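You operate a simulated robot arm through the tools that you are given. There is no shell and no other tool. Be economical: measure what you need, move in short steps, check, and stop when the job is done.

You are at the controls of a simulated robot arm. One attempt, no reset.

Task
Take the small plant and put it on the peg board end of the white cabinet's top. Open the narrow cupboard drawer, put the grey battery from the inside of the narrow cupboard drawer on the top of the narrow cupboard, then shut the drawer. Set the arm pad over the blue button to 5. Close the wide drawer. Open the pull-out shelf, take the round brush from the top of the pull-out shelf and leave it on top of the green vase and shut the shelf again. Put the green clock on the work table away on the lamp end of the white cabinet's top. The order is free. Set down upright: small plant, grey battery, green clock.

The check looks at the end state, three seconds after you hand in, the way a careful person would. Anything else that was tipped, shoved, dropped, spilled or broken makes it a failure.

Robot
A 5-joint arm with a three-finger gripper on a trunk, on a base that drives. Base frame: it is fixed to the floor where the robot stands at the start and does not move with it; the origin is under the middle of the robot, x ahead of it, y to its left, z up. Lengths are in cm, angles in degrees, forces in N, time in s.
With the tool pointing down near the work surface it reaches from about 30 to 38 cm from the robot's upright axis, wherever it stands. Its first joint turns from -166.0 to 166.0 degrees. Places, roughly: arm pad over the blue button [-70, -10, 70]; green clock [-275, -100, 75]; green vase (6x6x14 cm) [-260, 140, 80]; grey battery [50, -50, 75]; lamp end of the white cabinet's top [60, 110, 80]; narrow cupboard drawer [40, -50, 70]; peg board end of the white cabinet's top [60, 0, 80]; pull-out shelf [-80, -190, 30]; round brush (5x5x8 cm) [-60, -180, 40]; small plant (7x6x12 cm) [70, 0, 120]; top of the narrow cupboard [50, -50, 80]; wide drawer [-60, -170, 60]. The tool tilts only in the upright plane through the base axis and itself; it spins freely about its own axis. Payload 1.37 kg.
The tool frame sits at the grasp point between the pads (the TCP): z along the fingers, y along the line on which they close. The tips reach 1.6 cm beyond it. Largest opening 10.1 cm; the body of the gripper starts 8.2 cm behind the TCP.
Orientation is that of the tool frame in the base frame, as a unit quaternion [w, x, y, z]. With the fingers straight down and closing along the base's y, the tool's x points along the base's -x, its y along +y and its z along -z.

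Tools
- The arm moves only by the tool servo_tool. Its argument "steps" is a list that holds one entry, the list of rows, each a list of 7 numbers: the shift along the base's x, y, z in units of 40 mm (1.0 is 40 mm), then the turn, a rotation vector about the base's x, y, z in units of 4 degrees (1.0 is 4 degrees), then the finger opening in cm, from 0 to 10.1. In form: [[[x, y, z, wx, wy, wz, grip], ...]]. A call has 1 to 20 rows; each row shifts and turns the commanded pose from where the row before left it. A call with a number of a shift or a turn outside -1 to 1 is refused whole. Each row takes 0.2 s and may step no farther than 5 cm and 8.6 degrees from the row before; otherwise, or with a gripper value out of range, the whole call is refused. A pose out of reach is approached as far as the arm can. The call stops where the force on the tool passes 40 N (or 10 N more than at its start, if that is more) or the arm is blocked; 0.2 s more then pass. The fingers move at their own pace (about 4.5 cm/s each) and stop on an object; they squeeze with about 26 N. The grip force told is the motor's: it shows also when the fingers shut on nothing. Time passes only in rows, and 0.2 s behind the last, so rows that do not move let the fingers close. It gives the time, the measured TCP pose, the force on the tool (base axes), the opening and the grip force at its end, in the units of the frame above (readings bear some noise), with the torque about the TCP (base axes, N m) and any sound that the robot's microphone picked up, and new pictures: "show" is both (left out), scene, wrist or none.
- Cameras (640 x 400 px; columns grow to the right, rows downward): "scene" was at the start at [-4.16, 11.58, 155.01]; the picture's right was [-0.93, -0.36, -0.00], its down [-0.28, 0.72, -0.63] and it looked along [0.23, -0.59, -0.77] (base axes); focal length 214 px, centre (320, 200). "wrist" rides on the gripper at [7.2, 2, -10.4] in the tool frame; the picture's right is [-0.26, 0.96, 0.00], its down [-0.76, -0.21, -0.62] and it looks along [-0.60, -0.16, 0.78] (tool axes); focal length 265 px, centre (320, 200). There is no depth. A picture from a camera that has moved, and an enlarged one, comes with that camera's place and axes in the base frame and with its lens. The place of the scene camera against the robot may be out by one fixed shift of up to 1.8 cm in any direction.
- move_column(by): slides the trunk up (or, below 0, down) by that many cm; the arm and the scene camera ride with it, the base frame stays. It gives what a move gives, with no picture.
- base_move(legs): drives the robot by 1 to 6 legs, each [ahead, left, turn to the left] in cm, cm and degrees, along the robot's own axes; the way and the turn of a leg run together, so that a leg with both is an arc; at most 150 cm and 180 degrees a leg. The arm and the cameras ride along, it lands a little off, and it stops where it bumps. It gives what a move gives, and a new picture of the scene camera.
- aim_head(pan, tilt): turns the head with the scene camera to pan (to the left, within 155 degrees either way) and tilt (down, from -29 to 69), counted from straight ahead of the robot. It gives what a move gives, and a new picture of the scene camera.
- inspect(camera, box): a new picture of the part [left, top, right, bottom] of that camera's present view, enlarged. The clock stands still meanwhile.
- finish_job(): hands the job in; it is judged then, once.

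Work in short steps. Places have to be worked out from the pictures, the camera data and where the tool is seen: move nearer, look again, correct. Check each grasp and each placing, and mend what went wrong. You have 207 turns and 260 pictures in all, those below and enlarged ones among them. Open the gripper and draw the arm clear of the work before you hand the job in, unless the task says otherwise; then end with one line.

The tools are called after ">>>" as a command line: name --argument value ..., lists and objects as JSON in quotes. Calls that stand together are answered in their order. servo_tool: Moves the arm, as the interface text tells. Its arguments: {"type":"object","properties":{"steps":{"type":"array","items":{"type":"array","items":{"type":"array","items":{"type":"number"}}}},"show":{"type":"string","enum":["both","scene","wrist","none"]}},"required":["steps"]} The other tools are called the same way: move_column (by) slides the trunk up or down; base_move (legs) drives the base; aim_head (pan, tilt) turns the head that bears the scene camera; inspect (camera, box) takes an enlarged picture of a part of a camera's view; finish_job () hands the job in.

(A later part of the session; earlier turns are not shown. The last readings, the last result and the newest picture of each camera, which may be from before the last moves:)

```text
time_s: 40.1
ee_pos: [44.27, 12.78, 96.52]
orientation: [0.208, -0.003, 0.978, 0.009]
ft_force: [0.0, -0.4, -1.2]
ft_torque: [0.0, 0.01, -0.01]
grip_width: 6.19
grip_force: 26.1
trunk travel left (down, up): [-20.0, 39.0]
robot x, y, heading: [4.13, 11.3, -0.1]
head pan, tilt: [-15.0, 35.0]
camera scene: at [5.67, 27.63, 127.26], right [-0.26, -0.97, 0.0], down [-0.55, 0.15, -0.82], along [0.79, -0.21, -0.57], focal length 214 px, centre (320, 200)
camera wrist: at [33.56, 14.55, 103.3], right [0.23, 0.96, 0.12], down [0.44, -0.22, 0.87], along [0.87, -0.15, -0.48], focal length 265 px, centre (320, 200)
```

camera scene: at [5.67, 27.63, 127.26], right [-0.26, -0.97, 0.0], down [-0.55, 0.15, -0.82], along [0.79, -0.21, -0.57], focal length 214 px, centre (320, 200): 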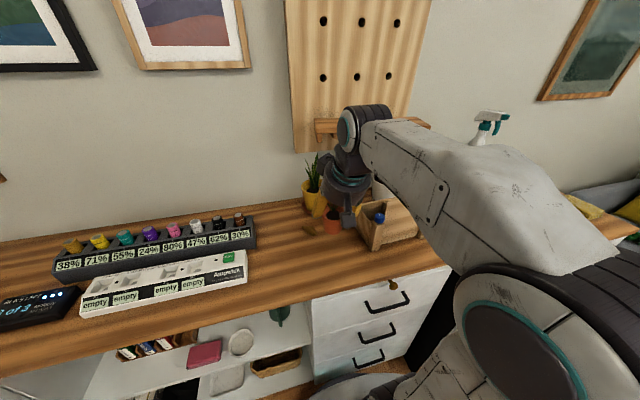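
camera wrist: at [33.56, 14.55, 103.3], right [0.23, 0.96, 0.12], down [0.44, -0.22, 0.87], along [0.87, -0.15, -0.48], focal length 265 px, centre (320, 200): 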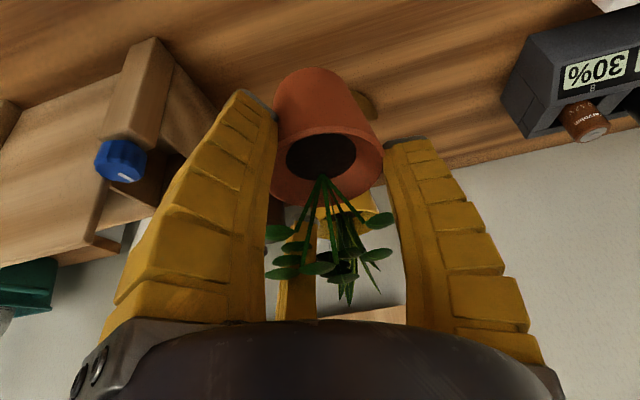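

Clear of the organiser. Lower 8 cm with the column, then creep with the arm until contact.

>>> move_column --by -8

>>> inspect --camera "wrist" --box '[200, 20, 460, 220]'

>>> inspect --camera "scene" --box '[270, 100, 430, 220]'

```text
time_s: 41.2
ee_pos: [44.32, 12.58, 88.58]
orientation: [0.208, -0.003, 0.978, 0.009]
ft_force: [-0.7, 0.1, -2.0]
ft_torque: [0.01, 0.03, -0.01]
grip_width: 6.18
grip_force: 26.0
trunk travel left (down, up): [-12.0, 47.0]
robot x, y, heading: [3.73, 11.3, 0.1]
head pan, tilt: [-15.0, 35.0]
```

```text
2.00 times, centred on (330, 120) of wrist
camera zoom: at [33.56, 14.55, 95.3], right [0.23, 0.96, 0.12], down [0.44, -0.22, 0.87], along [0.87, -0.15, -0.48], focal length 531 px, centre (300, 360)
```

zoom: 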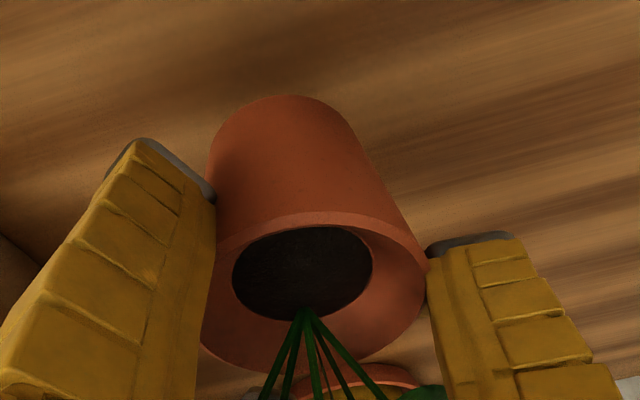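

```text
3.33 times, centred on (350, 160) of scene
camera zoom: at [5.67, 27.62, 119.26], right [-0.26, -0.97, 0.0], down [-0.55, 0.15, -0.82], along [0.79, -0.21, -0.57], focal length 715 px, centre (220, 333)
```

zoom: 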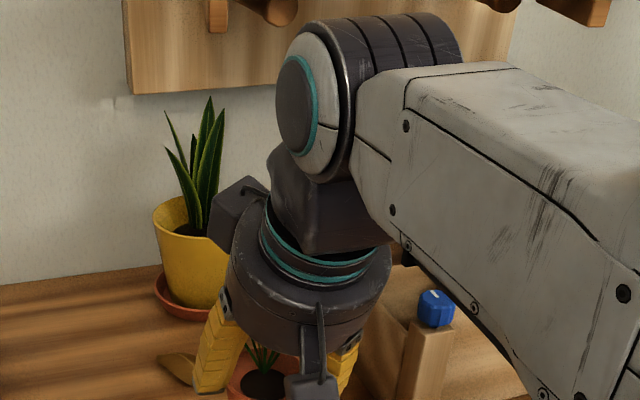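

Creep down in 4 mm rows; stop on a contact force.

>>> servo_tool --steps '[[[0, 0, -0.1, 0, 0, 0, 5], [0, 0, -0.1, 0, 0, 0, 5], [0, 0, -0.1, 0, 0, 0, 5], [0, 0, -0.1, 0, 0, 0, 5], [0, 0, 0, 0, 0, 0, 5]]]' --show "wrist"

```text
time_s: 42.5
ee_pos: [44.38, 12.68, 86.95]
orientation: [0.208, -0.003, 0.978, 0.009]
ft_force: [0.8, 0.8, -1.0]
ft_torque: [-0.04, -0.02, -0.02]
grip_width: 6.13
grip_force: 26.4
trunk travel left (down, up): [-12.0, 47.0]
robot x, y, heading: [4.35, 11.52, -0.1]
head pan, tilt: [-15.0, 35.0]
camera wrist: at [33.58, 14.58, 93.71], right [0.23, 0.96, 0.12], down [0.44, -0.22, 0.87], along [0.87, -0.15, -0.48], focal length 265 px, centre (320, 200)
```

wrist: 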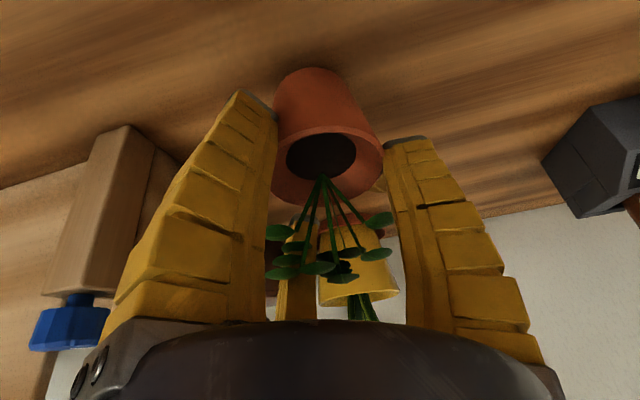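

No contact yet; continue creeping.

>>> servo_tool --steps '[[[0, 0, -0.1, 0, 0, 0, 5], [0, 0, -0.1, 0, 0, 0, 5], [0, 0, -0.1, 0, 0, 0, 5], [0, 0, 0, 0, 0, 0, 5]]]' --show "none"

```text
time_s: 43.5
ee_pos: [44.2, 12.7, 85.9]
orientation: [0.211, -0.003, 0.977, 0.009]
ft_force: [0.0, 4.6, 20.5]
ft_torque: [0.42, 0.38, -0.12]
grip_width: 6.44
grip_force: 25.5
trunk travel left (down, up): [-12.0, 47.0]
robot x, y, heading: [4.2, 11.25, 0.1]
head pan, tilt: [-15.0, 35.0]
```

Contact. Ease up 2 mm, open, and look.

>>> servo_tool --steps '[[[0, 0, 0.05, 0, 0, 0, 5], [0, 0, 0, 0, 0, 0, 7.5], [0, 0, 0, 0, 0, 0, 10.1], [0, 0, 0, 0, 0, 0, 10.1], [0, 0, 0, 0, 0, 0, 10.1]]]' --show "wrist"

>>> inspect --camera "scene" --box '[270, 140, 430, 260]'

```text
time_s: 44.6
ee_pos: [44.21, 12.76, 85.87]
orientation: [0.208, -0.003, 0.978, 0.009]
ft_force: [-0.3, 0.5, -0.9]
ft_torque: [-0.02, -0.03, 0.01]
grip_width: 10.08
grip_force: 0.1
trunk travel left (down, up): [-12.0, 47.0]
robot x, y, heading: [3.85, 11.28, -0.1]
head pan, tilt: [-15.0, 35.0]
camera wrist: at [33.52, 14.58, 92.7], right [0.23, 0.96, 0.12], down [0.44, -0.22, 0.87], along [0.87, -0.15, -0.48], focal length 265 px, centre (320, 200)
```

wrist: 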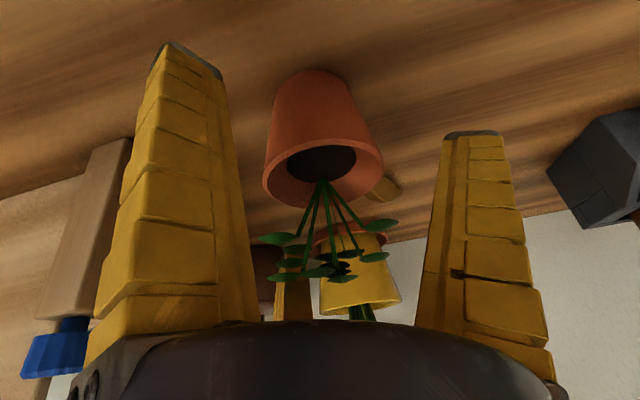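

```text
3.33 times, centred on (350, 200) of scene
camera zoom: at [5.66, 27.62, 119.26], right [-0.26, -0.97, 0.0], down [-0.55, 0.15, -0.82], along [0.79, -0.21, -0.57], focal length 715 px, centre (220, 200)
```

zoom: 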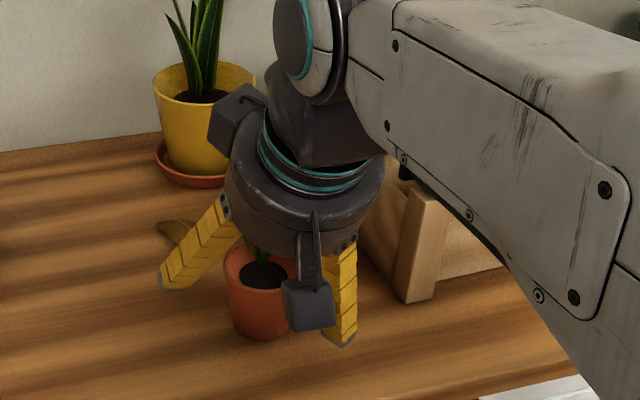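

Plant stands upright and free. Withdraw along the tool axis.

>>> servo_tool --steps '[[[-0.1, 0, 0.23, 0, 0, 0, 10.1], [-0.2, 0, 0.45, 0, 0, 0, 10.1], [-0.3, 0, 0.68, 0, 0, 0, 10.1], [-0.3, 0, 0.68, 0, 0, 0, 10.1], [-0.2, 0, 0.6, 0, 0, 0, 10.1], [-0.1, 0, 0.6, 0, 0, 0, 10.1]]]' --show "wrist"

>>> move_column --by 35

>>> aim_head --pan -15 --tilt 38

```text
time_s: 46.0
ee_pos: [39.58, 12.53, 99.08]
orientation: [0.208, -0.003, 0.978, 0.01]
ft_force: [-0.5, -0.9, 0.4]
ft_torque: [0.01, 0.01, 0.0]
grip_width: 10.06
grip_force: 0.0
trunk travel left (down, up): [-12.0, 47.0]
robot x, y, heading: [4.18, 11.24, -0.1]
head pan, tilt: [-15.0, 35.0]
camera wrist: at [28.78, 14.43, 105.83], right [0.23, 0.96, 0.12], down [0.44, -0.22, 0.87], along [0.87, -0.15, -0.48], focal length 265 px, centre (320, 200)
```

wrist: 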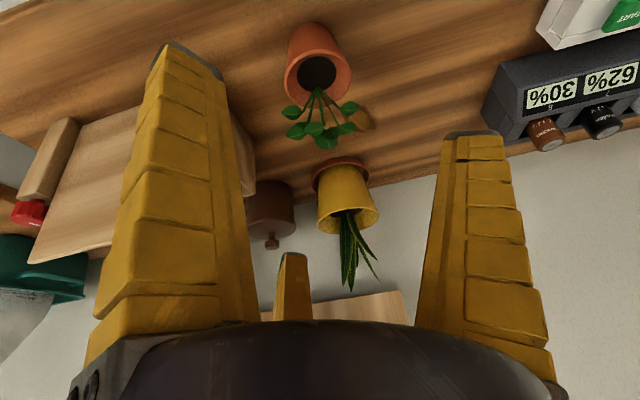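

```text
time_s: 49.5
ee_pos: [39.48, 12.59, 134.0]
orientation: [0.208, -0.003, 0.978, 0.01]
ft_force: [0.6, 0.3, 0.4]
ft_torque: [-0.01, 0.03, -0.01]
grip_width: 10.06
grip_force: 0.1
trunk travel left (down, up): [-47.0, 12.0]
robot x, y, heading: [4.3, 11.35, -0.1]
head pan, tilt: [-15.0, 35.0]
```

```text
time_s: 50.1
ee_pos: [39.58, 12.61, 133.93]
orientation: [0.207, -0.003, 0.978, 0.01]
ft_force: [0.3, 0.7, 0.1]
ft_torque: [0.02, 0.0, 0.04]
grip_width: 10.05
grip_force: 0.1
trunk travel left (down, up): [-47.0, 12.0]
robot x, y, heading: [4.06, 11.24, -0.2]
head pan, tilt: [-15.0, 38.0]
camera scene: at [5.49, 27.67, 153.81], right [-0.26, -0.97, 0.0], down [-0.59, 0.16, -0.79], along [0.76, -0.2, -0.62], focal length 214 px, centre (320, 200)
```

scene: 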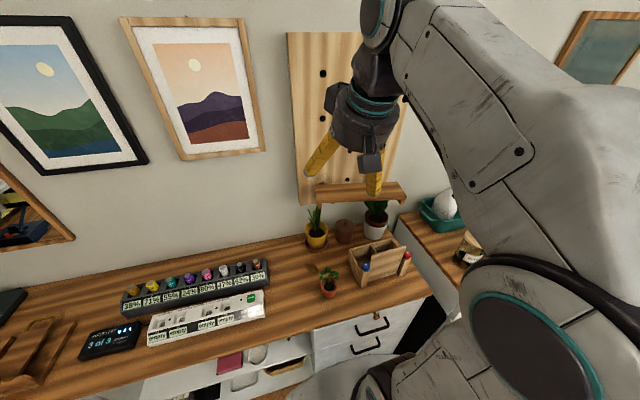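

Plant placed upright. Now I need to push the displaced shelf plank back. Drive to (0,-11) and look at the shelf.

>>> base_move --legs '[[-4, -22, 0]]'

>>> aim_head --pan 0 --tilt 35

>>> inspect --camera "scene" --box '[200, 140, 400, 270]'

```text
time_s: 51.8
ee_pos: [35.63, -9.63, 134.03]
orientation: [0.207, -0.002, 0.978, 0.009]
ft_force: [-0.1, -0.2, -0.8]
ft_torque: [0.02, 0.03, 0.0]
grip_width: 10.08
grip_force: 0.1
trunk travel left (down, up): [-47.0, 12.0]
robot x, y, heading: [-0.17, -11.05, -0.1]
head pan, tilt: [-15.0, 38.0]
camera scene: at [1.51, 5.46, 153.82], right [-0.26, -0.97, 0.0], down [-0.59, 0.16, -0.79], along [0.76, -0.2, -0.62], focal length 214 px, centre (320, 200)
```

scene: 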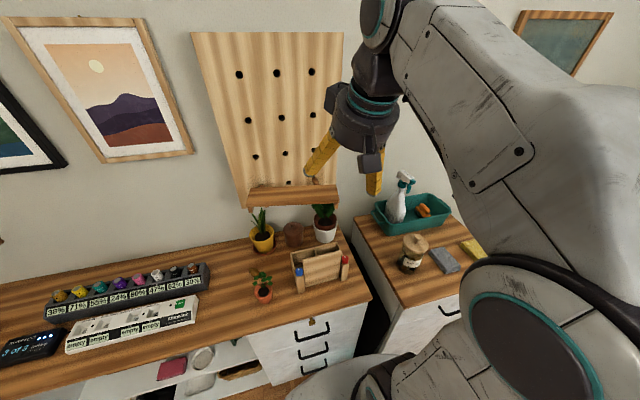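

```text
time_s: 52.6
ee_pos: [35.54, -9.56, 134.03]
orientation: [0.207, -0.003, 0.978, 0.01]
ft_force: [0.3, 0.7, -1.0]
ft_torque: [-0.01, -0.02, 0.0]
grip_width: 10.04
grip_force: 0.1
trunk travel left (down, up): [-47.0, 12.0]
robot x, y, heading: [0.05, -11.01, 0.1]
head pan, tilt: [0.0, 35.0]
camera scene: at [1.99, 7.78, 154.26], right [0.0, -1.0, 0.0], down [-0.57, 0.0, -0.82], along [0.82, 0.0, -0.57], focal length 214 px, centre (320, 200)
```

scene: 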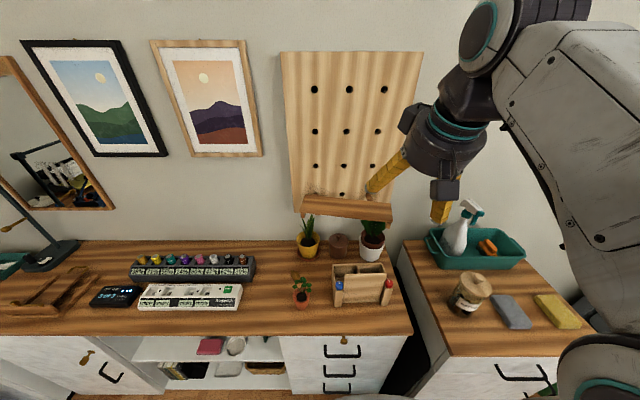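

```text
3.08 times, centred on (300, 205) of scene
camera zoom: at [1.99, 7.78, 154.26], right [0.0, -1.0, 0.0], down [-0.57, 0.0, -0.82], along [0.82, 0.0, -0.57], focal length 660 px, centre (382, 185)
```

zoom: 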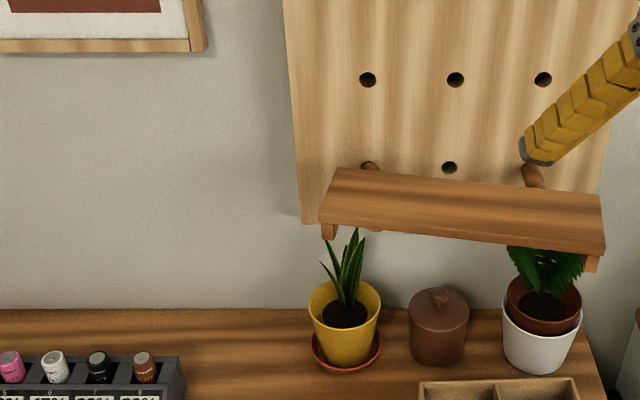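

The shelf is yawed: left end ~2 cm and right end ~6 cm forward. I'll push its front edge back with the sides of the closed fingers, starting near the right end.

>>> base_move --legs '[[4, 0, 0]]'

>>> move_column --by -24

>>> servo_tool --steps '[[[0.5, -0.1, 0, 0, 0, 0, 5], [0.5, -0.1, 0, 0, 0, 0, 0], [0.3, 0, 0, 0, 0, 0, 0], [0, 0, 0, 0, 0, 0, 0], [0, 0, 0, 0, 0, 0, 0]]]' --show "both"

```text
time_s: 53.5
ee_pos: [39.74, -9.51, 133.93]
orientation: [0.208, -0.002, 0.978, 0.009]
ft_force: [0.9, 0.3, -0.2]
ft_torque: [-0.01, 0.05, -0.03]
grip_width: 10.1
grip_force: 0.1
trunk travel left (down, up): [-47.0, 12.0]
robot x, y, heading: [4.2, -10.89, -0.1]
head pan, tilt: [0.0, 35.0]
camera scene: at [6.08, 7.79, 154.26], right [0.0, -1.0, 0.0], down [-0.57, 0.0, -0.82], along [0.82, 0.0, -0.57], focal length 214 px, centre (320, 200)
```

scene: 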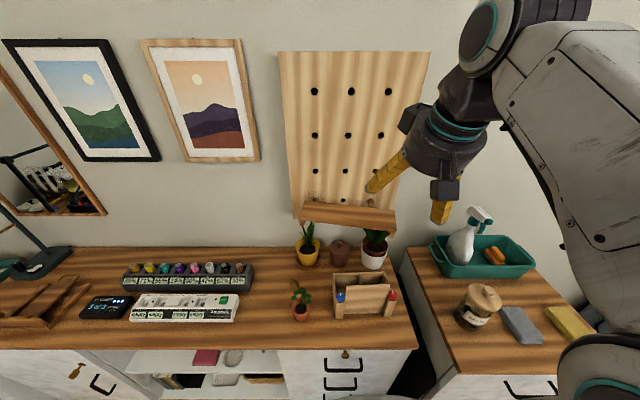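

```text
time_s: 56.0
ee_pos: [39.53, -9.47, 110.03]
orientation: [0.208, -0.003, 0.978, 0.009]
ft_force: [-0.1, -0.3, 0.4]
ft_torque: [-0.02, 0.01, -0.03]
grip_width: 10.08
grip_force: 0.1
trunk travel left (down, up): [-23.0, 36.0]
robot x, y, heading: [4.21, -11.4, -0.0]
head pan, tilt: [0.0, 35.0]
```

```text
time_s: 57.2
ee_pos: [44.64, -10.2, 109.92]
orientation: [0.207, -0.002, 0.978, 0.005]
ft_force: [-0.9, -0.2, 0.7]
ft_torque: [-0.01, 0.0, 0.0]
grip_width: 0.46
grip_force: 5.7
trunk travel left (down, up): [-23.0, 36.0]
robot x, y, heading: [3.85, -11.1, -0.0]
head pan, tilt: [0.0, 35.0]
camera scene: at [5.93, 7.79, 130.26], right [0.0, -1.0, 0.0], down [-0.57, 0.0, -0.82], along [0.82, 0.0, -0.57], focal length 214 px, centre (320, 200)
camera wrist: at [33.98, -8.21, 116.76], right [0.24, 0.96, 0.11], down [0.44, -0.21, 0.87], along [0.87, -0.16, -0.47], focal length 265 px, centre (320, 200)
```

scene: 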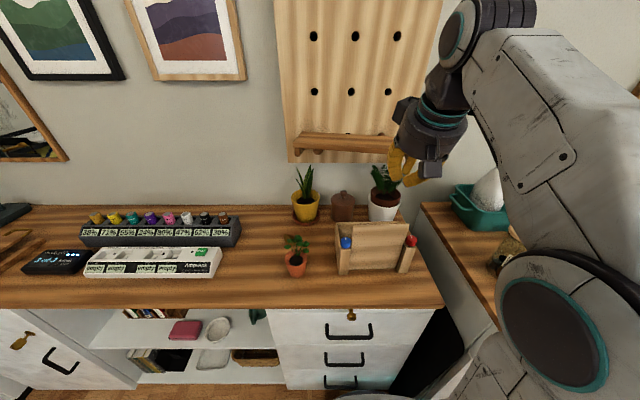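
wrist: 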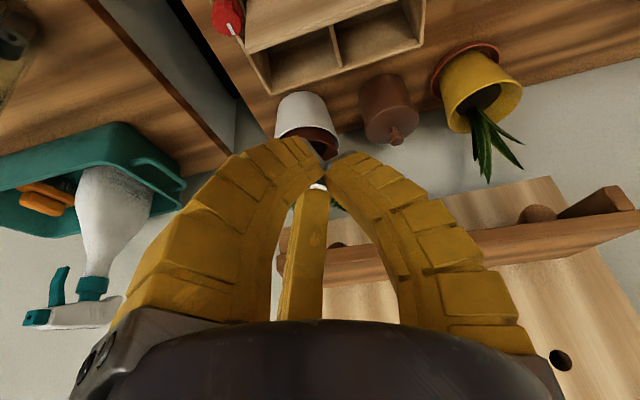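

Advance 7 cm in 1 cm steps toward the shelf's front near its right end.

>>> servo_tool --steps '[[[0.35, 0, 0, 0, 0, 0, 0], [0.35, 0, 0, 0, 0, 0, 0], [0.35, 0, 0, 0, 0, 0, 0], [0.25, 0, 0, 0, 0, 0, 0], [0.25, 0, 0, 0, 0, 0, 0], [0.25, 0, 0, 0, 0, 0, 0]]]' --show "both"

```text
time_s: 58.6
ee_pos: [51.88, -9.99, 109.79]
orientation: [0.208, -0.002, 0.978, 0.004]
ft_force: [0.5, -0.5, -0.4]
ft_torque: [-0.01, -0.04, -0.02]
grip_width: 0.0
grip_force: 25.4
trunk travel left (down, up): [-23.0, 36.0]
robot x, y, heading: [4.09, -11.3, 0.3]
head pan, tilt: [0.0, 35.0]
camera scene: at [5.93, 7.79, 130.26], right [0.0, -1.0, 0.0], down [-0.57, 0.0, -0.82], along [0.82, 0.0, -0.57], focal length 214 px, centre (320, 200)
camera wrist: at [41.18, -8.1, 116.71], right [0.24, 0.96, 0.11], down [0.44, -0.21, 0.87], along [0.87, -0.16, -0.47], focal length 265 px, centre (320, 200)
```

scene: 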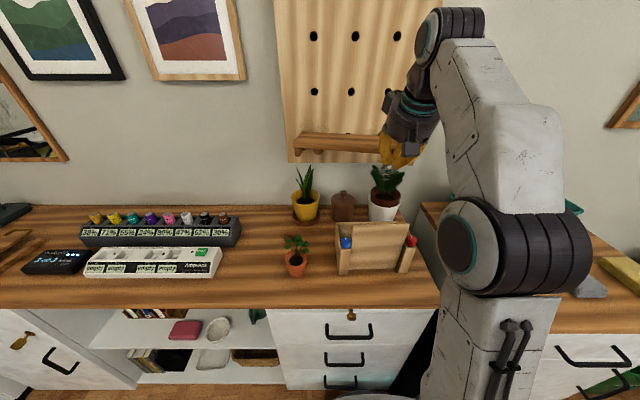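
wrist: 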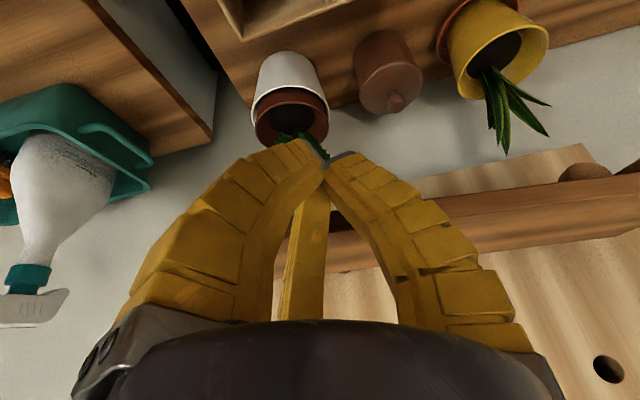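

>>> servo_tool --steps '[[[0.2, 0, 0, 0, 0, 0, 0], [0.2, 0, 0, 0, 0, 0, 0], [0.2, 0, 0, 0, 0, 0, 0], [0.2, 0, 0, 0, 0, 0, 0]]]' --show "both"

>>> inspect --camera "scene" --box '[260, 80, 460, 210]'

```text
time_s: 59.6
ee_pos: [55.21, -9.97, 109.88]
orientation: [0.208, -0.001, 0.978, 0.003]
ft_force: [-0.2, -0.3, 0.3]
ft_torque: [0.0, 0.0, 0.0]
grip_width: 0.0
grip_force: 26.3
trunk travel left (down, up): [-23.0, 36.0]
robot x, y, heading: [4.17, -10.78, -0.0]
head pan, tilt: [0.0, 35.0]
camera scene: at [5.93, 7.79, 130.26], right [0.0, -1.0, 0.0], down [-0.57, 0.0, -0.82], along [0.82, 0.0, -0.57], focal length 214 px, centre (320, 200)
camera wrist: at [44.41, -8.04, 116.76], right [0.24, 0.96, 0.11], down [0.44, -0.21, 0.87], along [0.87, -0.16, -0.47], focal length 265 px, centre (320, 200)
```

scene: 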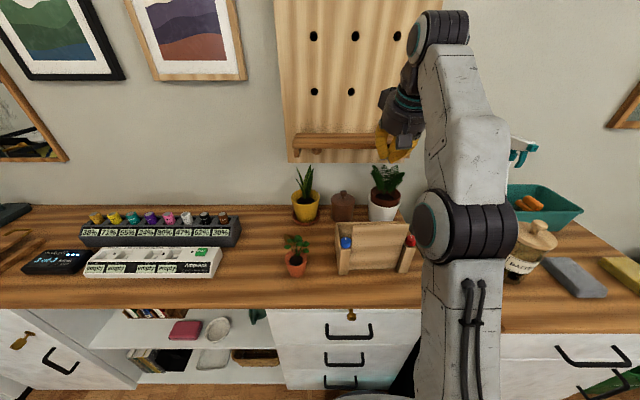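
wrist: 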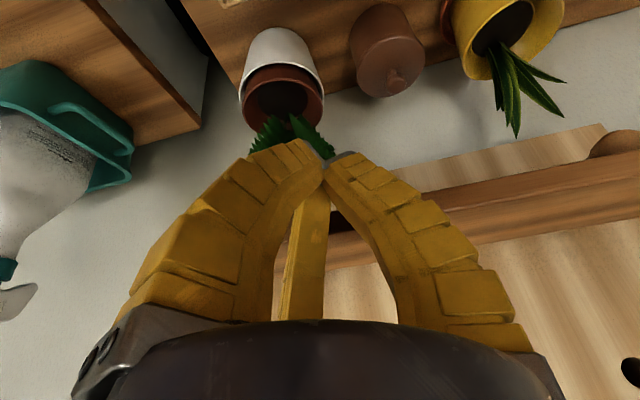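

```text
3.08 times, centred on (360, 145) of scene
camera zoom: at [5.93, 7.79, 130.26], right [0.0, -1.0, 0.0], down [-0.57, 0.0, -0.82], along [0.82, 0.0, -0.57], focal length 660 px, centre (197, 369)
```

zoom: 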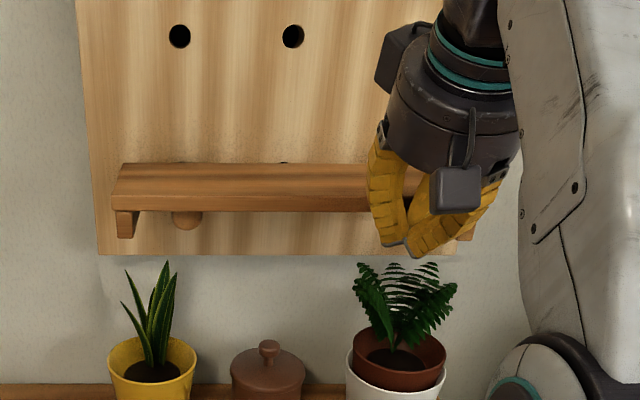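

The shelf is already nearly parallel. Push on in 4 mm steps watching for the board's resistance.

>>> servo_tool --steps '[[[0.1, 0, 0, 0, 0, 0, 0], [0.1, 0, 0, 0, 0, 0, 0], [0.1, 0, 0, 0, 0, 0, 0]]]' --show "wrist"

>>> inspect --camera "scene" --box '[260, 80, 460, 210]'

```text
time_s: 60.4
ee_pos: [56.13, -9.98, 109.96]
orientation: [0.209, -0.002, 0.978, 0.004]
ft_force: [-0.7, -0.7, 0.3]
ft_torque: [-0.03, -0.02, 0.0]
grip_width: 0.0
grip_force: 26.4
out of reach, approached as far as the arm can: row 3
trunk travel left (down, up): [-23.0, 36.0]
robot x, y, heading: [4.2, -10.83, 0.1]
head pan, tilt: [0.0, 35.0]
camera wrist: at [45.4, -8.06, 116.61], right [0.24, 0.96, 0.11], down [0.44, -0.21, 0.87], along [0.87, -0.16, -0.47], focal length 265 px, centre (320, 200)
```

wrist: 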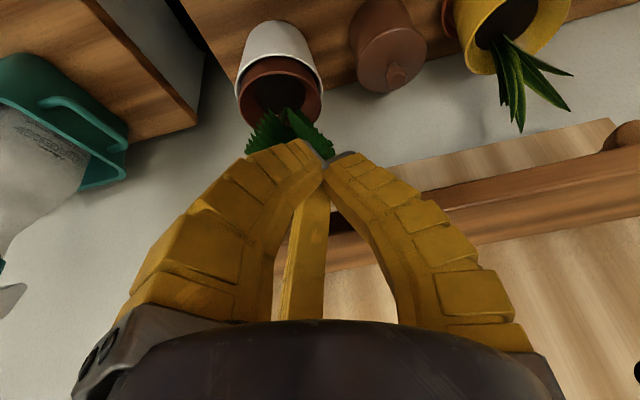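

```text
3.08 times, centred on (360, 145) of scene
camera zoom: at [5.93, 7.79, 130.26], right [0.0, -1.0, 0.0], down [-0.57, 0.0, -0.82], along [0.82, 0.0, -0.57], focal length 660 px, centre (197, 369)
```

zoom: 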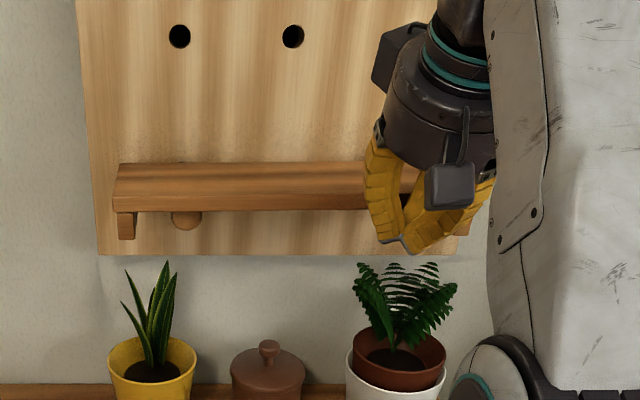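

The right end is back by most of it. Retreat and return to the original viewing pose to compare with the first picture.

>>> servo_tool --steps '[[[-0.8, 0, 0, 0, 0, 0, 0], [-0.8, 0, 0, 0, 0, 0, 0], [-0.8, 0, 0, 0, 0, 0, 0], [-0.8, 0, 0, 0, 0, 0, 0], [-0.8, -0.3, 0, 0, 0, 0, 0]]]' --show "none"

>>> move_column --by 27

>>> base_move --legs '[[-4.1, 11, 0]]'

>>> aim_head --pan -15 --tilt 35

>>> inspect --camera "scene" --box '[180, 120, 400, 320]'

```text
time_s: 61.6
ee_pos: [39.95, -10.33, 109.78]
orientation: [0.208, -0.002, 0.978, 0.004]
ft_force: [0.2, 0.4, -1.0]
ft_torque: [-0.01, 0.0, -0.06]
grip_width: 0.0
grip_force: 26.1
out of reach, approached as far as the arm can: row 5
trunk travel left (down, up): [-23.0, 36.0]
robot x, y, heading: [4.04, -10.53, 0.0]
head pan, tilt: [0.0, 35.0]
```

```text
time_s: 64.3
ee_pos: [40.09, -10.38, 136.77]
orientation: [0.207, -0.002, 0.978, 0.004]
ft_force: [-0.9, 0.0, -0.1]
ft_torque: [-0.01, -0.03, -0.02]
grip_width: 0.0
grip_force: 26.3
trunk travel left (down, up): [-50.0, 9.0]
robot x, y, heading: [4.14, -10.8, 0.2]
head pan, tilt: [0.0, 35.0]
```

```text
time_s: 65.5
ee_pos: [35.97, 0.82, 136.87]
orientation: [0.208, -0.002, 0.978, 0.004]
ft_force: [-0.6, -0.3, 0.4]
ft_torque: [-0.07, 0.0, 0.02]
grip_width: 0.0
grip_force: 25.7
trunk travel left (down, up): [-50.0, 9.0]
robot x, y, heading: [-0.29, -0.55, 0.2]
head pan, tilt: [0.0, 35.0]
camera scene: at [1.7, 18.81, 157.24], right [0.0, -1.0, 0.0], down [-0.57, 0.0, -0.82], along [0.82, 0.0, -0.57], focal length 214 px, centre (320, 200)
```

scene: 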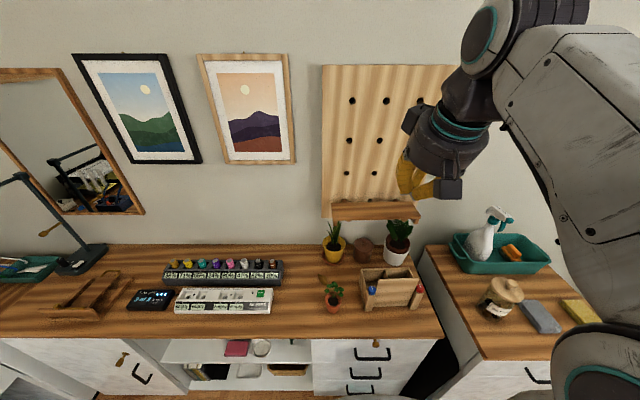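

```text
time_s: 66.3
ee_pos: [35.88, 0.66, 136.89]
orientation: [0.208, -0.002, 0.978, 0.004]
ft_force: [-0.1, -0.2, 0.7]
ft_torque: [-0.01, -0.05, 0.06]
grip_width: 0.02
grip_force: 26.2
trunk travel left (down, up): [-50.0, 9.0]
robot x, y, heading: [-0.38, 0.17, 0.3]
head pan, tilt: [-15.0, 35.0]
camera scene: at [1.46, 16.4, 157.26], right [-0.26, -0.97, 0.0], down [-0.55, 0.15, -0.82], along [0.79, -0.21, -0.57], focal length 214 px, centre (320, 200)
```

scene: 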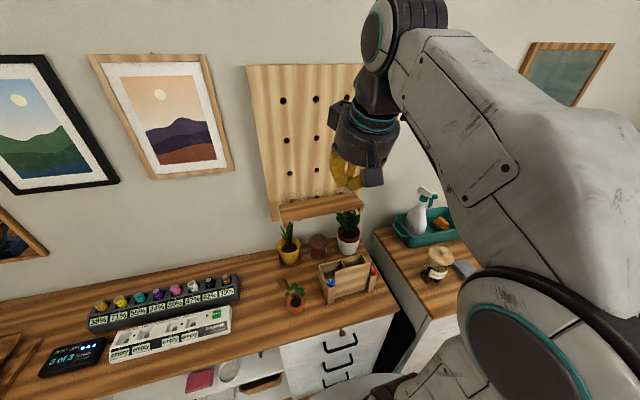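

```text
2.00 times, centred on (290, 220) of scene
camera zoom: at [1.46, 16.4, 157.26], right [-0.26, -0.97, 0.0], down [-0.55, 0.15, -0.82], along [0.79, -0.21, -0.57], focal length 429 px, centre (380, 160)
```

zoom: 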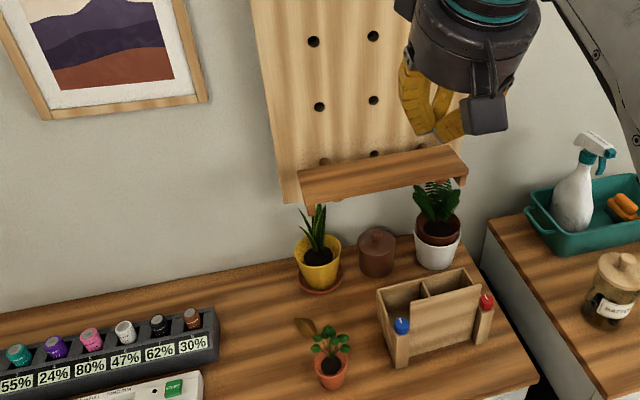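

Still ~2–3 cm forward, evenly. I'll push at the middle with the column high (better reach). Drive 4 cm forward and descend in front of the shelf.

>>> base_move --legs '[[4.3, -1, 0]]'

>>> servo_tool --steps '[[[0.2, 0, -0.9, 0, 0, 0, 0], [0.2, 0, -0.9, 0, 0, 0, 0], [0.2, 0, -0.9, 0, 0, 0, 0], [0.2, 0, -0.9, 0, 0, 0, 0], [0.2, 0, -0.9, 0, 0, 0, 0], [0, 0, -0.9, 0, 0, 0, 0], [0, 0, -0.9, 0, 0, 0, 0], [0, 0, -0.5, 0, 0, 0, 0]]]' --show "none"

>>> servo_tool --steps '[[[0.8, 0, 0, 0, 0, 0, 0], [0.8, 0, 0, 0, 0, 0, 0], [0.5, 0, 0, 0, 0, 0, 0], [0.2, 0, 0, 0, 0, 0, 0]]]' --show "both"

```text
time_s: 67.2
ee_pos: [40.35, -0.43, 136.75]
orientation: [0.207, -0.001, 0.978, 0.003]
ft_force: [0.5, 0.0, -0.4]
ft_torque: [0.03, 0.02, -0.01]
grip_width: 0.0
grip_force: 26.1
trunk travel left (down, up): [-50.0, 9.0]
robot x, y, heading: [4.33, -1.31, 0.2]
head pan, tilt: [-15.0, 35.0]
camera scene: at [5.88, 15.35, 157.26], right [-0.26, -0.97, 0.0], down [-0.56, 0.15, -0.82], along [0.79, -0.21, -0.57], focal length 214 px, centre (320, 200)
```

scene: 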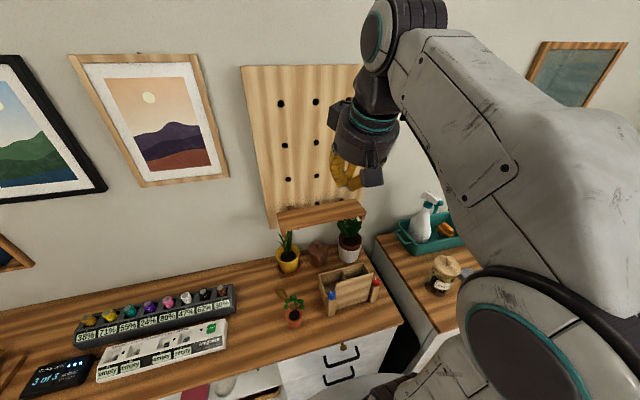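

```text
time_s: 69.0
ee_pos: [44.35, -0.44, 109.51]
orientation: [0.209, -0.002, 0.978, 0.003]
ft_force: [-0.4, 0.0, 0.1]
ft_torque: [-0.01, -0.01, -0.01]
grip_width: 0.0
grip_force: 26.7
trunk travel left (down, up): [-50.0, 9.0]
robot x, y, heading: [4.38, -1.25, 0.1]
head pan, tilt: [-15.0, 35.0]
```

```text
time_s: 70.0
ee_pos: [53.46, -0.29, 109.69]
orientation: [0.207, -0.002, 0.978, 0.003]
ft_force: [0.2, 0.4, 0.1]
ft_torque: [0.01, 0.01, 0.01]
grip_width: 0.02
grip_force: 26.2
trunk travel left (down, up): [-50.0, 9.0]
robot x, y, heading: [4.08, -1.14, -0.2]
head pan, tilt: [-15.0, 35.0]
camera scene: at [5.74, 15.39, 157.26], right [-0.26, -0.97, 0.0], down [-0.55, 0.15, -0.82], along [0.79, -0.21, -0.57], focal length 214 px, centre (320, 200)
camera wrist: at [42.77, 1.64, 116.39], right [0.24, 0.96, 0.11], down [0.44, -0.21, 0.87], along [0.87, -0.16, -0.47], focal length 265 px, centre (320, 200)
```

scene: 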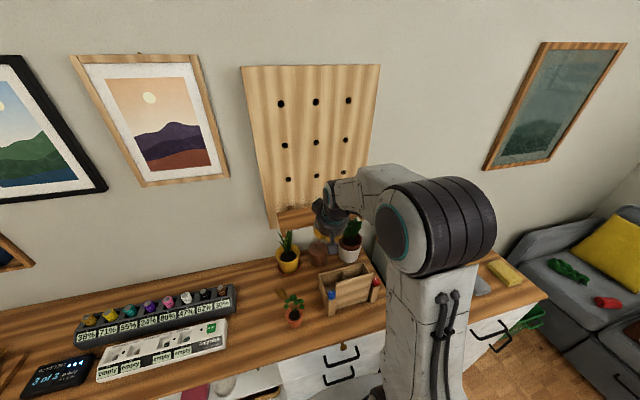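
wrist: 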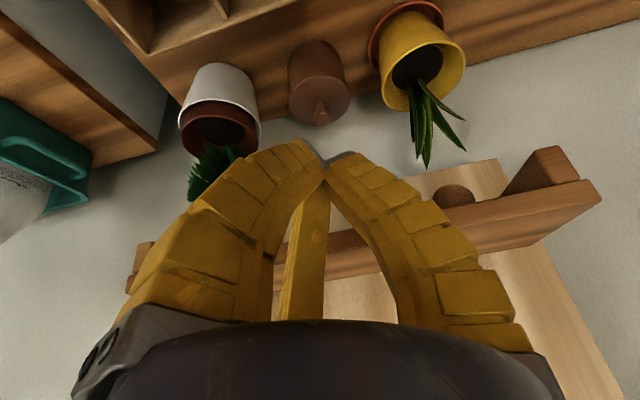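

>>> servo_tool --steps '[[[0.3, 0, 0, 0, 0, 0, 0], [0.2, 0, 0, 0, 0, 0, 0], [0.1, 0, 0, 0, 0, 0, 0], [0.1, 0, 0, 0, 0, 0, 0], [0.1, 0, 0, 0, 0, 0, 0], [0.1, 0, 0, 0, 0, 0, 0]]]' --show "wrist"

>>> inspect --camera "scene" --box '[220, 120, 380, 240]'

```text
time_s: 71.4
ee_pos: [57.11, -0.43, 109.79]
orientation: [0.208, -0.001, 0.978, 0.001]
ft_force: [-0.2, 0.1, 0.1]
ft_torque: [0.0, -0.01, -0.02]
grip_width: 0.03
grip_force: 25.8
trunk travel left (down, up): [-50.0, 9.0]
robot x, y, heading: [4.36, -1.43, -0.2]
head pan, tilt: [-15.0, 35.0]
camera wrist: at [46.34, 1.56, 116.42], right [0.24, 0.96, 0.11], down [0.44, -0.21, 0.87], along [0.87, -0.16, -0.47], focal length 265 px, centre (320, 200)
```

wrist: 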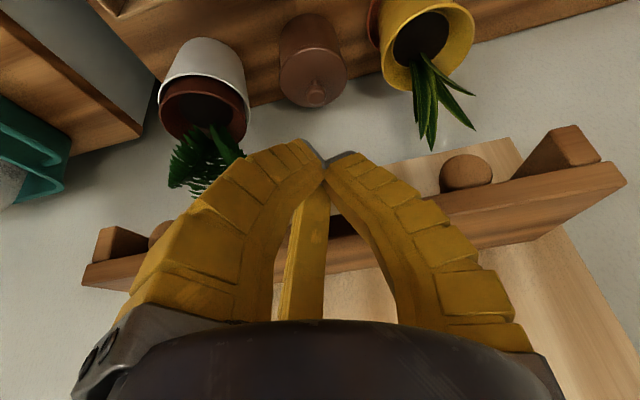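

```text
3.33 times, centred on (300, 180) of scene
camera zoom: at [5.71, 15.39, 157.26], right [-0.26, -0.97, 0.0], down [-0.55, 0.15, -0.82], along [0.79, -0.21, -0.57], focal length 715 px, centre (387, 267)
```

zoom: 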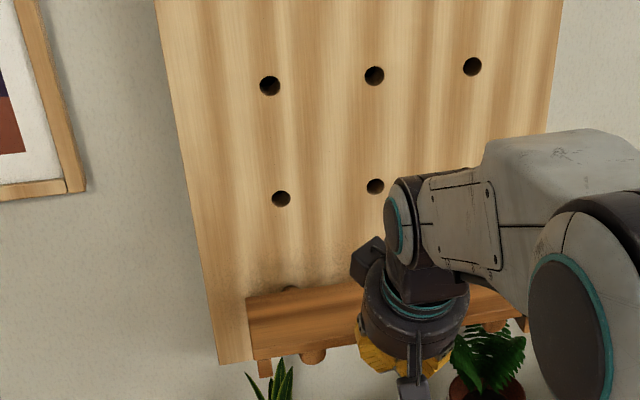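

Shelf moving back evenly. Continue until it meets the board.

>>> servo_tool --steps '[[[0.1, 0, 0, 0, 0, 0, 0], [0.1, 0, 0, 0, 0, 0, 0], [0.1, 0, 0, 0, 0, 0, 0], [0.1, 0, 0, 0, 0, 0, 0]]]' --show "wrist"

>>> inspect --camera "scene" --box '[220, 120, 380, 240]'

```text
time_s: 72.4
ee_pos: [58.47, -0.39, 109.82]
orientation: [0.207, -0.001, 0.978, 0.003]
ft_force: [-1.0, -0.5, -1.0]
ft_torque: [0.04, 0.01, 0.01]
grip_width: 0.0
grip_force: 25.7
trunk travel left (down, up): [-50.0, 9.0]
robot x, y, heading: [4.07, -0.87, -0.1]
head pan, tilt: [-15.0, 35.0]
camera wrist: at [47.81, 1.58, 116.42], right [0.24, 0.96, 0.11], down [0.44, -0.21, 0.87], along [0.87, -0.16, -0.47], focal length 265 px, centre (320, 200)
```

wrist: 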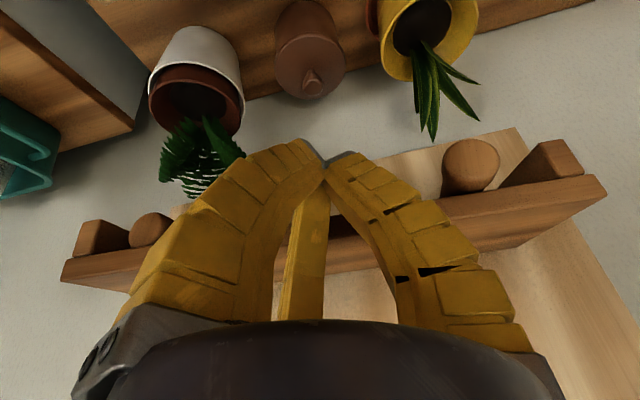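

```text
3.33 times, centred on (300, 180) of scene
camera zoom: at [5.7, 15.37, 157.26], right [-0.26, -0.97, 0.0], down [-0.55, 0.15, -0.82], along [0.79, -0.21, -0.57], focal length 715 px, centre (387, 267)
```

zoom: 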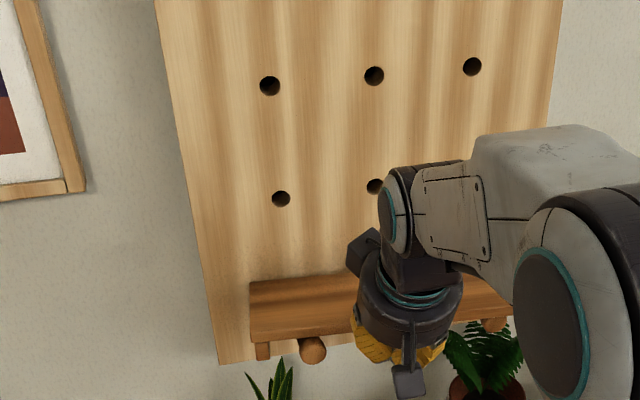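

Back off and compare from the reference pose.

>>> servo_tool --steps '[[[-0.8, 0, 0, 0, 0, 0, 0], [-0.9, 0, 0, 0, 0, 0, 0], [-0.9, 0, 0, 0, 0, 0, 0], [-0.8, 0, 0.4, 0, 0, 0, 0], [-0.6, 0, 0.8, 0, 0, 0, 0], [-0.5, 0, 0.8, 0, 0, 0, 0], [0, 0, 0.9, 0, 0, 0, 0], [0, 0, 0.9, 0, 0, 0, 0], [0, 0, 0.9, 0, 0, 0, 0], [0, 0, 0.9, 0, 0, 0, 0], [0, 0, 0.9, 0, 0, 0, 0]]]' --show "none"

>>> base_move --legs '[[-4.1, 1, 0]]'

>>> inspect --camera "scene" --box '[180, 120, 400, 320]'

```text
time_s: 74.8
ee_pos: [40.83, -0.36, 135.72]
orientation: [0.207, -0.002, 0.978, 0.004]
ft_force: [-0.3, -0.3, -0.6]
ft_torque: [-0.01, -0.01, -0.02]
grip_width: 0.0
grip_force: 26.3
trunk travel left (down, up): [-50.0, 9.0]
robot x, y, heading: [4.29, -1.02, 0.5]
head pan, tilt: [-15.0, 35.0]
```

```text
time_s: 75.7
ee_pos: [36.59, 0.61, 135.69]
orientation: [0.207, -0.002, 0.978, 0.004]
ft_force: [-0.3, 0.0, -0.3]
ft_torque: [0.0, -0.04, 0.0]
grip_width: 0.0
grip_force: 25.7
trunk travel left (down, up): [-50.0, 9.0]
robot x, y, heading: [0.4, 0.23, -0.2]
head pan, tilt: [-15.0, 35.0]
camera scene: at [1.47, 16.39, 157.26], right [-0.26, -0.97, 0.0], down [-0.55, 0.15, -0.82], along [0.79, -0.21, -0.57], focal length 214 px, centre (320, 200)
```

scene: 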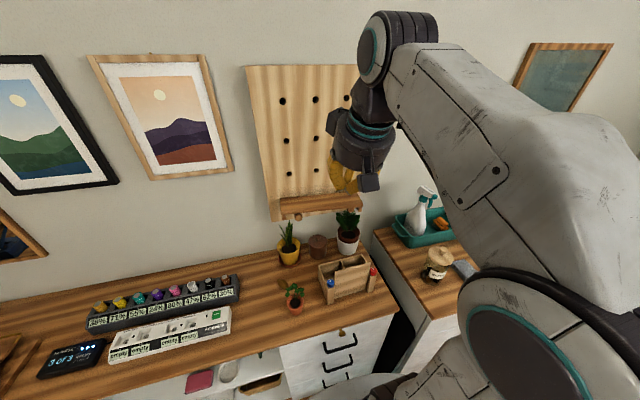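

```text
2.00 times, centred on (290, 220) of scene
camera zoom: at [1.47, 16.39, 157.26], right [-0.26, -0.97, 0.0], down [-0.55, 0.15, -0.82], along [0.79, -0.21, -0.57], focal length 429 px, centre (380, 160)
```

zoom: 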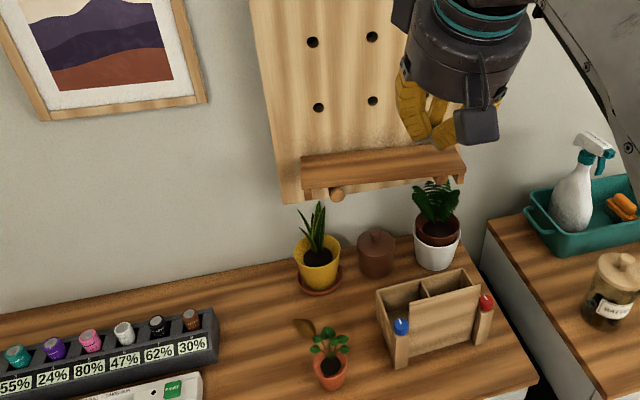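

>>> inspect --camera "scene" --box '[260, 170, 380, 245]'

```text
5.33 times, centred on (320, 208) of scene
camera zoom: at [1.47, 16.39, 157.26], right [-0.26, -0.97, 0.0], down [-0.55, 0.15, -0.82], along [0.79, -0.21, -0.57], focal length 1144 px, centre (320, 160)
```

zoom: 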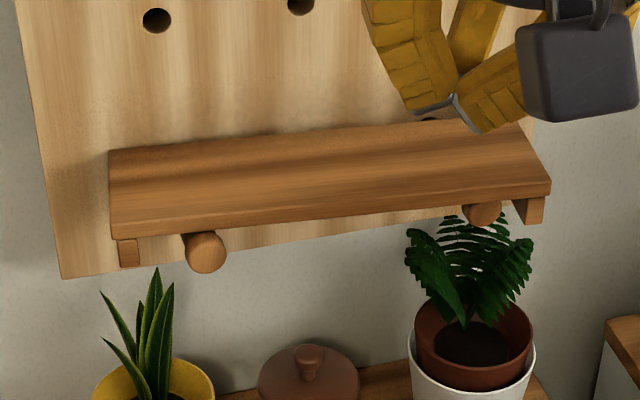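

The right end is still ~3.5 cm forward (7° yaw); left is right. Push again at the right end (y≈-11.5).

>>> base_move --legs '[[4, -12, 0]]'

>>> servo_tool --steps '[[[0.2, 0, -0.9, 0, 0, 0, 0], [0.2, 0, -0.9, 0, 0, 0, 0], [0.2, 0, -0.9, 0, 0, 0, 0], [0.2, 0, -0.9, 0, 0, 0, 0], [0.2, 0, -0.9, 0, 0, 0, 0], [0, 0, -0.9, 0, 0, 0, 0], [0, 0, -0.9, 0, 0, 0, 0], [0, 0, -0.2, 0, 0, 0, 0], [0.8, 0, 0, 0, 0, 0, 0], [0.8, 0, 0, 0, 0, 0, 0], [0.5, 0, 0, 0, 0, 0, 0]]]' --show "none"

>>> servo_tool --steps '[[[0.25, 0, 0, 0, 0, 0, 0], [0.25, 0, 0, 0, 0, 0, 0], [0.15, 0, 0, 0, 0, 0, 0], [0.15, 0, 0, 0, 0, 0, 0], [0.15, 0, 0, 0, 0, 0, 0], [0.15, 0, 0, 0, 0, 0, 0]]]' --show "both"

>>> inspect --camera "scene" --box '[180, 160, 340, 260]'

```text
time_s: 77.0
ee_pos: [40.9, -11.87, 135.59]
orientation: [0.208, -0.003, 0.978, 0.004]
ft_force: [-0.1, -1.0, -0.3]
ft_torque: [0.03, -0.02, -0.01]
grip_width: 0.01
grip_force: 26.0
trunk travel left (down, up): [-50.0, 9.0]
robot x, y, heading: [4.12, -12.12, -0.2]
head pan, tilt: [-15.0, 35.0]
camera scene: at [5.66, 3.99, 157.28], right [-0.26, -0.97, 0.0], down [-0.55, 0.15, -0.82], along [0.79, -0.21, -0.57], focal length 214 px, centre (320, 200)
```

scene: 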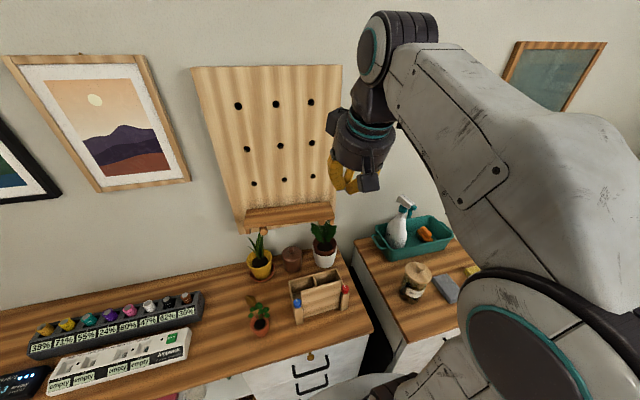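

```text
time_s: 79.4
ee_pos: [53.12, -11.75, 109.67]
orientation: [0.207, -0.002, 0.978, 0.003]
ft_force: [-0.4, 0.7, 0.5]
ft_torque: [-0.02, 0.02, -0.01]
grip_width: 0.0
grip_force: 25.9
trunk travel left (down, up): [-50.0, 9.0]
robot x, y, heading: [3.95, -12.19, -0.1]
head pan, tilt: [-15.0, 35.0]
```

```text
time_s: 80.8
ee_pos: [57.55, -11.56, 109.67]
orientation: [0.209, -0.002, 0.978, 0.002]
ft_force: [0.2, -0.1, 0.5]
ft_torque: [0.01, 0.0, 0.02]
grip_width: 0.02
grip_force: 26.2
trunk travel left (down, up): [-50.0, 9.0]
robot x, y, heading: [3.85, -12.36, -0.2]
head pan, tilt: [-15.0, 35.0]
camera scene: at [5.62, 4.13, 157.26], right [-0.26, -0.97, 0.0], down [-0.55, 0.15, -0.82], along [0.79, -0.21, -0.57], focal length 214 px, centre (320, 200)
camera wrist: at [46.8, -9.69, 116.44], right [0.24, 0.97, 0.11], down [0.44, -0.21, 0.87], along [0.87, -0.16, -0.47], focal length 265 px, centre (320, 200)
```

scene: 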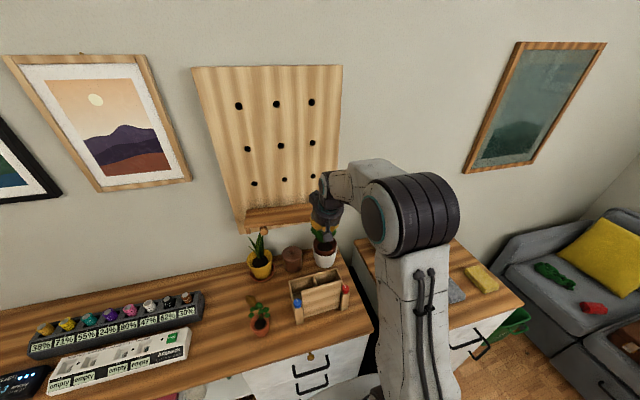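
wrist: 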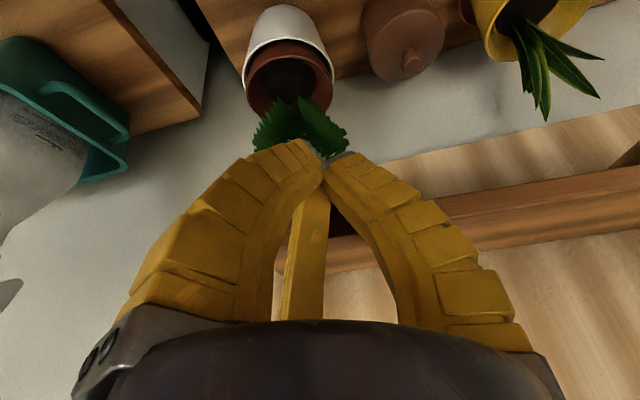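

```text
4.00 times, centred on (260, 210) of scene
camera zoom: at [5.62, 4.13, 157.26], right [-0.26, -0.97, 0.0], down [-0.55, 0.15, -0.82], along [0.79, -0.21, -0.57], focal length 858 px, centre (560, 160)
```

zoom: 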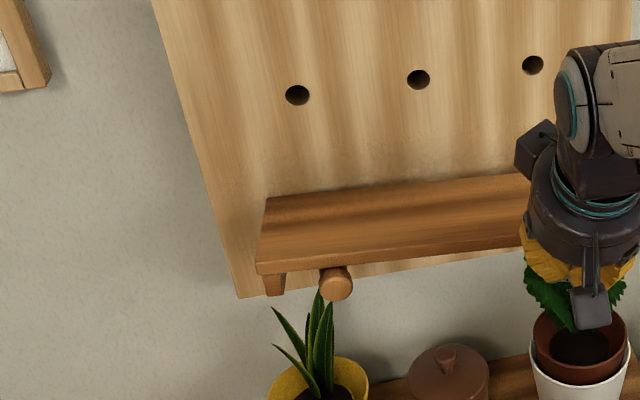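

Still some yaw; push another ~1.6 cm here.

>>> servo_tool --steps '[[[0.15, 0, 0, 0, 0, 0, 0], [0.15, 0, 0, 0, 0, 0, 0], [0.1, 0, 0, 0, 0, 0, 0]]]' --show "none"

>>> inspect --camera "scene" --box '[180, 160, 340, 260]'

```text
time_s: 81.6
ee_pos: [58.43, -11.54, 109.62]
orientation: [0.205, -0.001, 0.979, 0.002]
ft_force: [-26.3, 1.7, 1.0]
ft_torque: [-0.02, -0.07, -0.06]
grip_width: 0.01
grip_force: 26.0
trunk travel left (down, up): [-50.0, 9.0]
robot x, y, heading: [3.88, -12.4, 0.1]
head pan, tilt: [-15.0, 35.0]
```

```text
4.00 times, centred on (260, 210) of scene
camera zoom: at [5.05, 4.16, 157.27], right [-0.26, -0.97, 0.0], down [-0.55, 0.15, -0.82], along [0.79, -0.21, -0.57], focal length 858 px, centre (560, 160)
```

zoom: 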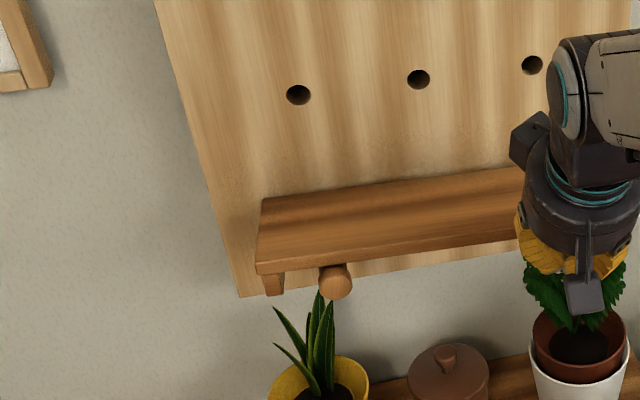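

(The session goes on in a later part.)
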